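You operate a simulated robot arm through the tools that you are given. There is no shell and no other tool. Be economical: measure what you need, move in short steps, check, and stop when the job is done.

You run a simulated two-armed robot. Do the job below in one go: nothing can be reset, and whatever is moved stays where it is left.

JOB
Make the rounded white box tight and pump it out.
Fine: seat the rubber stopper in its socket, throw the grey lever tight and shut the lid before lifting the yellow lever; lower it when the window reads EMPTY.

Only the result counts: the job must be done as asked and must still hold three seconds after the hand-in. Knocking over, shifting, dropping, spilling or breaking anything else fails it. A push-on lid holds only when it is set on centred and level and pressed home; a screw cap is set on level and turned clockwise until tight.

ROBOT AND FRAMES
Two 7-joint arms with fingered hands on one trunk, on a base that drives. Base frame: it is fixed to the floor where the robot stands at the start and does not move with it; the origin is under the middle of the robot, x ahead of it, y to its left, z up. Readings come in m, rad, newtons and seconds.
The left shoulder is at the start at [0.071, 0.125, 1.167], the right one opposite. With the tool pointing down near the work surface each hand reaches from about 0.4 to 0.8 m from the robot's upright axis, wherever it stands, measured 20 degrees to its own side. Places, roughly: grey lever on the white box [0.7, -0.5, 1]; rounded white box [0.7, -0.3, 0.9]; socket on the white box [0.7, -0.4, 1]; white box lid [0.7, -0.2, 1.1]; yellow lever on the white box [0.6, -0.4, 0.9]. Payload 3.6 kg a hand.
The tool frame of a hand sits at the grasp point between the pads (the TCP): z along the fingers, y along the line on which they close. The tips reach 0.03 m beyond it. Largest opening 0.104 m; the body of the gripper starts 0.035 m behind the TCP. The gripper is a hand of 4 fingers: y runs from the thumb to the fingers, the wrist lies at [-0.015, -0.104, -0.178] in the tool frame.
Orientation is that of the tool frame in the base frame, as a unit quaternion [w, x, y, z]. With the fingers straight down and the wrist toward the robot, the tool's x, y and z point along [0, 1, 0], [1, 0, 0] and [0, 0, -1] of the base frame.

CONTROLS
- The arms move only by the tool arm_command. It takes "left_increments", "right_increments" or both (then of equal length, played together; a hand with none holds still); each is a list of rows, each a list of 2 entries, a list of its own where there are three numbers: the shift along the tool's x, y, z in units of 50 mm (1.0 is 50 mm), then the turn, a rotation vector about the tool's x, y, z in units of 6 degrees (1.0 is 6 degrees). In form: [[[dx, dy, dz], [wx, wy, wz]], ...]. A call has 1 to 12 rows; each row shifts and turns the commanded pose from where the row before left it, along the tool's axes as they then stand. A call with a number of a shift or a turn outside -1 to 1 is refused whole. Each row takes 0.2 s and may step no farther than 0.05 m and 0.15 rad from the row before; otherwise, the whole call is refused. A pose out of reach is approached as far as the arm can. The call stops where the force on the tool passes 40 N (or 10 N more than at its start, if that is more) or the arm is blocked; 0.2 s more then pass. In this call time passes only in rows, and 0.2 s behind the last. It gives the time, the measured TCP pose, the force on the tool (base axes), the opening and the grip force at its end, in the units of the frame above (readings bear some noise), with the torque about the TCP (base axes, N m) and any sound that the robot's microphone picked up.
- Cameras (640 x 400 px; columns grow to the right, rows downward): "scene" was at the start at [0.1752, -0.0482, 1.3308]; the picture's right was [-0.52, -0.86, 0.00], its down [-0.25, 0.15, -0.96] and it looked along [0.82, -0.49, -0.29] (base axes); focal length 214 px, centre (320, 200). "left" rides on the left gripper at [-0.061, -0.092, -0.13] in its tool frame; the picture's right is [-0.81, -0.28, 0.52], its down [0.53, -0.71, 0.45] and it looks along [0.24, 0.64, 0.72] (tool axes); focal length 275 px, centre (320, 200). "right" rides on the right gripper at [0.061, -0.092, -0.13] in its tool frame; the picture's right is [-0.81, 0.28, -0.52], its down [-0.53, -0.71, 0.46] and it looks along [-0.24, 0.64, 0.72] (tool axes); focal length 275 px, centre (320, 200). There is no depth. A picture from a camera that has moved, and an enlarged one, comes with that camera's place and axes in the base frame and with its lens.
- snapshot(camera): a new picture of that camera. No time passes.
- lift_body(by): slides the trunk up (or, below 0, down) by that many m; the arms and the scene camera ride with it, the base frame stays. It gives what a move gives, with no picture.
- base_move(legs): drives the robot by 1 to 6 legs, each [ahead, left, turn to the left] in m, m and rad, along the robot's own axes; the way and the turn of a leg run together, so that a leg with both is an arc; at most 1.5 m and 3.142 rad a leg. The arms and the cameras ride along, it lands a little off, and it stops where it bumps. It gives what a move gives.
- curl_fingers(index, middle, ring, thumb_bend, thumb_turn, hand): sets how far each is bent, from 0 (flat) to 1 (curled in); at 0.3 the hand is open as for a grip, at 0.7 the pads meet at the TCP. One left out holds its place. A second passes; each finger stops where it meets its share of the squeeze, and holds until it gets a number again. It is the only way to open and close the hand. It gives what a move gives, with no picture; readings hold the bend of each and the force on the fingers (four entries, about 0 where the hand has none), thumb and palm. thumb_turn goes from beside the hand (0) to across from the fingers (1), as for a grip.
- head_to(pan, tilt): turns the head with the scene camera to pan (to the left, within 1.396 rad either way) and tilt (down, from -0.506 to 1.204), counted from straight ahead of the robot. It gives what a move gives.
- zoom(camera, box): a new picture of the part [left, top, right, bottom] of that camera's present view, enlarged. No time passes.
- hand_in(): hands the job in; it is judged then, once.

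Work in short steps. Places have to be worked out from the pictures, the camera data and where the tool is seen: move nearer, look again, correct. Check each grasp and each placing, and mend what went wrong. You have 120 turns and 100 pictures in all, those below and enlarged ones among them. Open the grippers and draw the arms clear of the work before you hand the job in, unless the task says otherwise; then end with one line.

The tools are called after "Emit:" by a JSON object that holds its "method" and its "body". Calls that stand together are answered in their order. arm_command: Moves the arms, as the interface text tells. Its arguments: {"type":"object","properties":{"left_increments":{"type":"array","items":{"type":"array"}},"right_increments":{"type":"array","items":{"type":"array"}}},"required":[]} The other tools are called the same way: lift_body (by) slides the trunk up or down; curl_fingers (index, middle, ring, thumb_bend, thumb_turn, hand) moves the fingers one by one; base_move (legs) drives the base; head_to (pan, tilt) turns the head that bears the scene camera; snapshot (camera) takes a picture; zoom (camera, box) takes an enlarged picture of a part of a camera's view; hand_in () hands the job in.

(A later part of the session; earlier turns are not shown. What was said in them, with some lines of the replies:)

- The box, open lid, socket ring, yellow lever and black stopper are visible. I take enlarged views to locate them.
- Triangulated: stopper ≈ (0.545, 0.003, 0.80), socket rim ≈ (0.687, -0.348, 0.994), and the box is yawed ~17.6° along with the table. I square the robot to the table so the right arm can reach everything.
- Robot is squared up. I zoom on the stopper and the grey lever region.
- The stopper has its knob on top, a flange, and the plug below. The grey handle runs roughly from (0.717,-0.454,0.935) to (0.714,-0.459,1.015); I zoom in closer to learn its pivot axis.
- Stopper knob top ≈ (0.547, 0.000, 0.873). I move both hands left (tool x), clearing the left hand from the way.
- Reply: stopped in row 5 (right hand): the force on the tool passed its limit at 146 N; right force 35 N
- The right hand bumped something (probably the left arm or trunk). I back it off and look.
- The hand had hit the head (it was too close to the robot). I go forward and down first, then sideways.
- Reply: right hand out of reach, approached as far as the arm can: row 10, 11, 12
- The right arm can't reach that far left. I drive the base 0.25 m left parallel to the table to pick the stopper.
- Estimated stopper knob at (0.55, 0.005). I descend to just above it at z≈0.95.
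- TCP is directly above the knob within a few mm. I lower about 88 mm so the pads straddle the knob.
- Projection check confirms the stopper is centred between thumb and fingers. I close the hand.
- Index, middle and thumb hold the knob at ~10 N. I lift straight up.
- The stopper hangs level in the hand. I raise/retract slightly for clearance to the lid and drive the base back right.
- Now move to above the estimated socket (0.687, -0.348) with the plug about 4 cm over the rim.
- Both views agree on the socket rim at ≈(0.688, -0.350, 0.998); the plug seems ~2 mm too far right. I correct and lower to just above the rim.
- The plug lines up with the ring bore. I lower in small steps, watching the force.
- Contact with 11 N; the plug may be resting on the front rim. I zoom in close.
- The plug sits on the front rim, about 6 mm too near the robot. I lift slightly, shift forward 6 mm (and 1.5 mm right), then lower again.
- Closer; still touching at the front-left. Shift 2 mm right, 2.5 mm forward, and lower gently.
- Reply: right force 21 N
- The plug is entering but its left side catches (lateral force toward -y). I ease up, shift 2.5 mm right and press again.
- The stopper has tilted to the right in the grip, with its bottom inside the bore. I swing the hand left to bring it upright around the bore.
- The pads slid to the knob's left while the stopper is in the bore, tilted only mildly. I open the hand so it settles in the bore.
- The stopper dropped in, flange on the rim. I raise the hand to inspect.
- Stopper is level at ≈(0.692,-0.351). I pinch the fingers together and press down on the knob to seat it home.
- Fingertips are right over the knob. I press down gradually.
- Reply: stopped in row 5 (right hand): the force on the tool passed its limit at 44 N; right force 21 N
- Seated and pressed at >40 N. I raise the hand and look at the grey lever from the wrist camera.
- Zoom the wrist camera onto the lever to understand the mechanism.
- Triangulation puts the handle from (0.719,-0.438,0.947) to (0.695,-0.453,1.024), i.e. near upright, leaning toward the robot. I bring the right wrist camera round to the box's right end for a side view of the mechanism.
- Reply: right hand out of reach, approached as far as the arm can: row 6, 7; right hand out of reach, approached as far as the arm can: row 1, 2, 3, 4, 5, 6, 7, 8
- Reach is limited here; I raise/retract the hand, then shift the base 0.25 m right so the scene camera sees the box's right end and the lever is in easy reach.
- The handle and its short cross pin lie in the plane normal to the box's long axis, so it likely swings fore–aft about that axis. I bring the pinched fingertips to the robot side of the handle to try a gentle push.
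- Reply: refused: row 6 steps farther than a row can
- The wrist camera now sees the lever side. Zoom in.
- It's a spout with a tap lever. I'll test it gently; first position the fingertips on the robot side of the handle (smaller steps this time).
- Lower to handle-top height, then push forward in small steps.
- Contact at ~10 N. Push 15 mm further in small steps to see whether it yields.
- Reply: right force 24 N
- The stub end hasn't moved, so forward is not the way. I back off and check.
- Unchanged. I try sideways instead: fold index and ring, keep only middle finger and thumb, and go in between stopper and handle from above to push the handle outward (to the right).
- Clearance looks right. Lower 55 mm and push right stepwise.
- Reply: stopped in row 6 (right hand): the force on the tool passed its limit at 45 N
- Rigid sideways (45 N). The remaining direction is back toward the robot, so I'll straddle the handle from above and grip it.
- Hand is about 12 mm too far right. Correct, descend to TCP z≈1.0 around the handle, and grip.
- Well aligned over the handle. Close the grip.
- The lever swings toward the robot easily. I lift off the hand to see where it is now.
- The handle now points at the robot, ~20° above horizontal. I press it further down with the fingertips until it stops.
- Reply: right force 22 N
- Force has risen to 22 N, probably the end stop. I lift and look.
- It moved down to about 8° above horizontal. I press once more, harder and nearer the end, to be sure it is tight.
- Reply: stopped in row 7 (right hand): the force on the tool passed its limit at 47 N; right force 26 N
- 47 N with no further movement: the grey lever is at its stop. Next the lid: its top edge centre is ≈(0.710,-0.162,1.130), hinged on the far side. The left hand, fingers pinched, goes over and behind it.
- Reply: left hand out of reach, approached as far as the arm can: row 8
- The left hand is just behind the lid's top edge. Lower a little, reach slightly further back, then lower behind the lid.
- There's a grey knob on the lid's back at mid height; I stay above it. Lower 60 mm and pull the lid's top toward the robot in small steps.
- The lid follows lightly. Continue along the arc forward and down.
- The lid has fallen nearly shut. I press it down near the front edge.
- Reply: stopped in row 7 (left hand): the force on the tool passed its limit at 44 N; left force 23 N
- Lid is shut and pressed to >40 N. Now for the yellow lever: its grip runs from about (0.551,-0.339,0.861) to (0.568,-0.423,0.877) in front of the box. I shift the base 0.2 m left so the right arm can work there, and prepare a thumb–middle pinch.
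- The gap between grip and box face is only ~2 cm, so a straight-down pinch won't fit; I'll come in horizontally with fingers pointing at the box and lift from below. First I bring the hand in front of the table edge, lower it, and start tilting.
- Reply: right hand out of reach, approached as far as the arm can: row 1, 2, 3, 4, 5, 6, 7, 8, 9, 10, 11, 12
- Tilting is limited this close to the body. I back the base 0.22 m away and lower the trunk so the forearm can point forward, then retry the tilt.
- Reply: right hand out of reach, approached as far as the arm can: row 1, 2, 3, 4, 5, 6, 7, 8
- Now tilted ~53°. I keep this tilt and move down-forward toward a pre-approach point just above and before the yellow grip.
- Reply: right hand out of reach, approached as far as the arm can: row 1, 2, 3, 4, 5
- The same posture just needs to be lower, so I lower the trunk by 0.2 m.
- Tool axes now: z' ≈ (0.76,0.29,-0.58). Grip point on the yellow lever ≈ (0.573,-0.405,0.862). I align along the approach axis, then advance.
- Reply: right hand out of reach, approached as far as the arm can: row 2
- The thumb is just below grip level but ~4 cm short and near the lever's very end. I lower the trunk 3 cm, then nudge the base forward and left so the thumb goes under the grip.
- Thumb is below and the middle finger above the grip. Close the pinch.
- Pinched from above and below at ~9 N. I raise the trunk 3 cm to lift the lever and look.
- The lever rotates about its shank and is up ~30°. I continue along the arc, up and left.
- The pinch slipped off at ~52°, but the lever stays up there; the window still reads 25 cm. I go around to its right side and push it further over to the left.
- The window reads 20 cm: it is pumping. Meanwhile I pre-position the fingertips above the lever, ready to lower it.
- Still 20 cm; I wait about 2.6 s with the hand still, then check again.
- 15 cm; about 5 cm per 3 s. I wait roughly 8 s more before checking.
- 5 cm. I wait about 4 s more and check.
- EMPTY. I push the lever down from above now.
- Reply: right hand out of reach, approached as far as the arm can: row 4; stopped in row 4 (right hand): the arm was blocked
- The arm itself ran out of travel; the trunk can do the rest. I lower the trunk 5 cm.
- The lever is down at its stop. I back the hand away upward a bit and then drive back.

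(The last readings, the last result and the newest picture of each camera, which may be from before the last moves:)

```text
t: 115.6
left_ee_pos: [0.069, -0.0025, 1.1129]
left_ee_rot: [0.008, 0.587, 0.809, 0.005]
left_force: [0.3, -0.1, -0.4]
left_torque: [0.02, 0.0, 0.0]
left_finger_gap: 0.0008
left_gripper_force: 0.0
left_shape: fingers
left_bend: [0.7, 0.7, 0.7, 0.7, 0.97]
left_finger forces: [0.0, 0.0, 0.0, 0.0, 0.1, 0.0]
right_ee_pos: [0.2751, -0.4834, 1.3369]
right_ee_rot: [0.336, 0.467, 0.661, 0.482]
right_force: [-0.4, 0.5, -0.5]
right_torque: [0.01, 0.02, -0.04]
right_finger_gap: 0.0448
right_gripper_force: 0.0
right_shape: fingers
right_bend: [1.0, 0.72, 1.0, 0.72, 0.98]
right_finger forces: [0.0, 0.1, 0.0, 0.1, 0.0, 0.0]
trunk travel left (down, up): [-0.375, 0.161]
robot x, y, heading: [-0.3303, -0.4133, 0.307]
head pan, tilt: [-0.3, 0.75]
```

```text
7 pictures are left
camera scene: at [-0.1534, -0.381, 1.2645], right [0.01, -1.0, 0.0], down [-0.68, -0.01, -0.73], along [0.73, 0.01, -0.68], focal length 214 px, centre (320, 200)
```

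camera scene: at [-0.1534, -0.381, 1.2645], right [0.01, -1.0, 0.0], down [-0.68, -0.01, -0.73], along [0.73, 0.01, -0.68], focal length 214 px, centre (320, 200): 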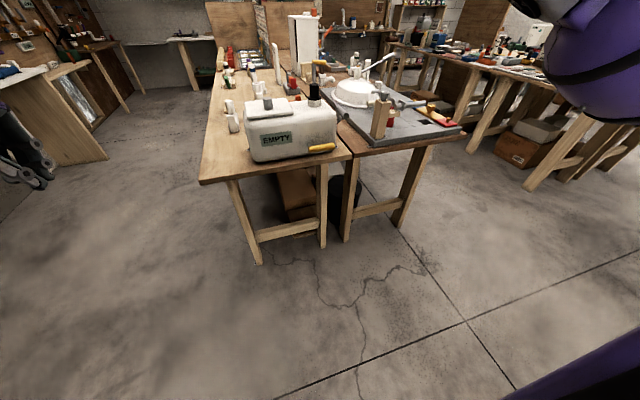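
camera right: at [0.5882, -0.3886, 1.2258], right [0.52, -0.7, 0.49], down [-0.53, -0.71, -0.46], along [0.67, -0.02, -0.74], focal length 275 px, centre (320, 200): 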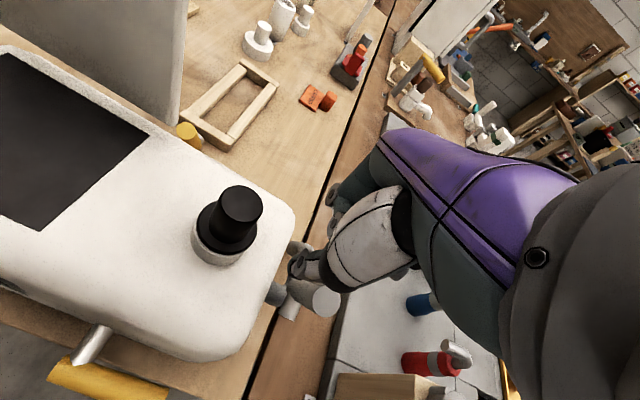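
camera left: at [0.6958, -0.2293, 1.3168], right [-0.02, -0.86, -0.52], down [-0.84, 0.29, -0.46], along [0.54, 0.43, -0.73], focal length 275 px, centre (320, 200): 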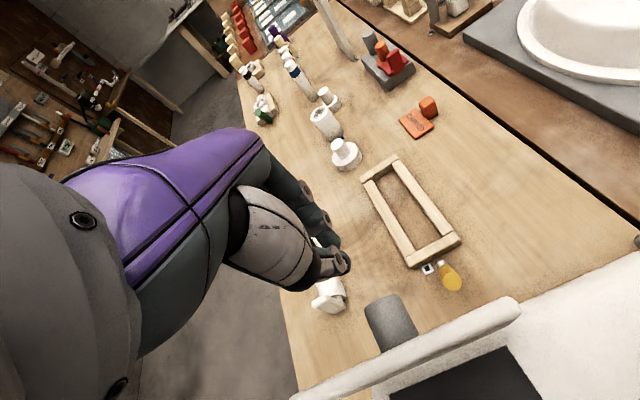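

Clear of the work. I open both hands and check the final state close up.

Emit:
{"method": "curl_fingers", "body": {"hand": "right", "index": 0.3, "middle": 0.3, "ring": 0.3, "thumb_bend": 0.3}}

Emit:
{"method": "curl_fingers", "body": {"hand": "left", "index": 0.3, "middle": 0.3, "ring": 0.3, "thumb_bend": 0.3}}

Emit:
{"method": "zoom", "body": {"camera": "scene", "box": [230, 70, 370, 170]}}

```text
t: 116.6
left_ee_pos: [0.0688, -0.0031, 1.1119]
left_ee_rot: [0.008, 0.587, 0.809, 0.005]
left_force: [0.1, -0.5, -0.3]
left_torque: [0.01, 0.03, 0.0]
left_finger_gap: 0.001
left_gripper_force: 0.0
left_shape: fingers
left_bend: [0.7, 0.7, 0.7, 0.7, 0.97]
left_finger forces: [0.1, 0.1, 0.0, 0.0, 0.1, 0.1]
right_ee_pos: [0.2754, -0.4835, 1.3384]
right_ee_rot: [0.336, 0.467, 0.66, 0.482]
right_force: [0.0, 0.1, 0.5]
right_torque: [-0.01, 0.05, -0.03]
right_finger_gap: 0.1029
right_gripper_force: 0.0
right_shape: fingers
right_bend: [0.3, 0.3, 0.3, 0.3, 0.98]
right_finger forces: [0.0, 0.1, 0.1, 0.1, 0.0, 0.0]
trunk travel left (down, up): [-0.375, 0.161]
robot x, y, heading: [-0.3316, -0.4153, 0.312]
head pan, tilt: [-0.3, 0.75]
```

```text
t: 117.6
left_ee_pos: [0.0687, -0.0032, 1.1128]
left_ee_rot: [0.008, 0.588, 0.809, 0.005]
left_force: [-0.3, -0.3, -0.5]
left_torque: [0.01, 0.02, 0.01]
left_finger_gap: 0.103
left_gripper_force: 0.0
left_shape: fingers
left_bend: [0.3, 0.3, 0.3, 0.3, 0.97]
left_finger forces: [0.1, 0.0, 0.1, 0.0, 0.0, 0.0]
right_ee_pos: [0.2749, -0.483, 1.3382]
right_ee_rot: [0.336, 0.467, 0.66, 0.482]
right_force: [-0.5, 0.9, 0.5]
right_torque: [-0.02, 0.02, 0.02]
right_finger_gap: 0.1027
right_gripper_force: 0.1
right_shape: fingers
right_bend: [0.3, 0.3, 0.3, 0.3, 0.98]
right_finger forces: [0.1, 0.0, 0.0, 0.1, 0.0, 0.1]
trunk travel left (down, up): [-0.375, 0.161]
robot x, y, heading: [-0.3348, -0.4124, 0.311]
head pan, tilt: [-0.3, 0.75]
```

```text
4.00 times, centred on (300, 120) of scene
camera zoom: at [-0.1535, -0.3811, 1.2645], right [0.01, -1.0, 0.0], down [-0.68, -0.01, -0.73], along [0.73, 0.01, -0.68], focal length 858 px, centre (400, 520)
```

zoom: 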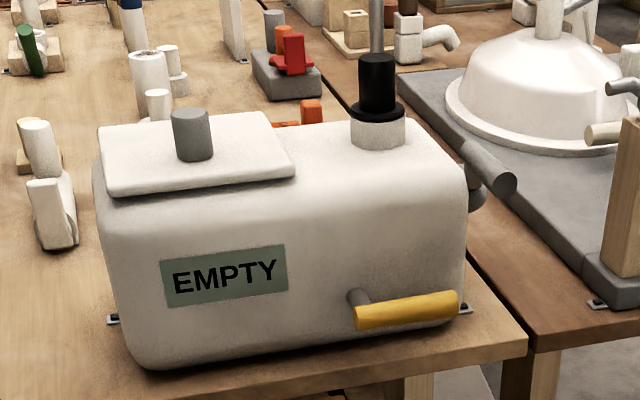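

The window still reads EMPTY, the stopper is seated, the lid is shut, the grey lever is thrown and the yellow lever is back at its starting angle. I hand in.

Emit:
{"method": "hand_in", "body": {}}

```text
The job is handed in.
```

The white box was made tight and pumped out. The stopper is seated, the grey lever is at its stop, the lid is pressed shut, and the yellow lever was lowered after the window read EMPTY.
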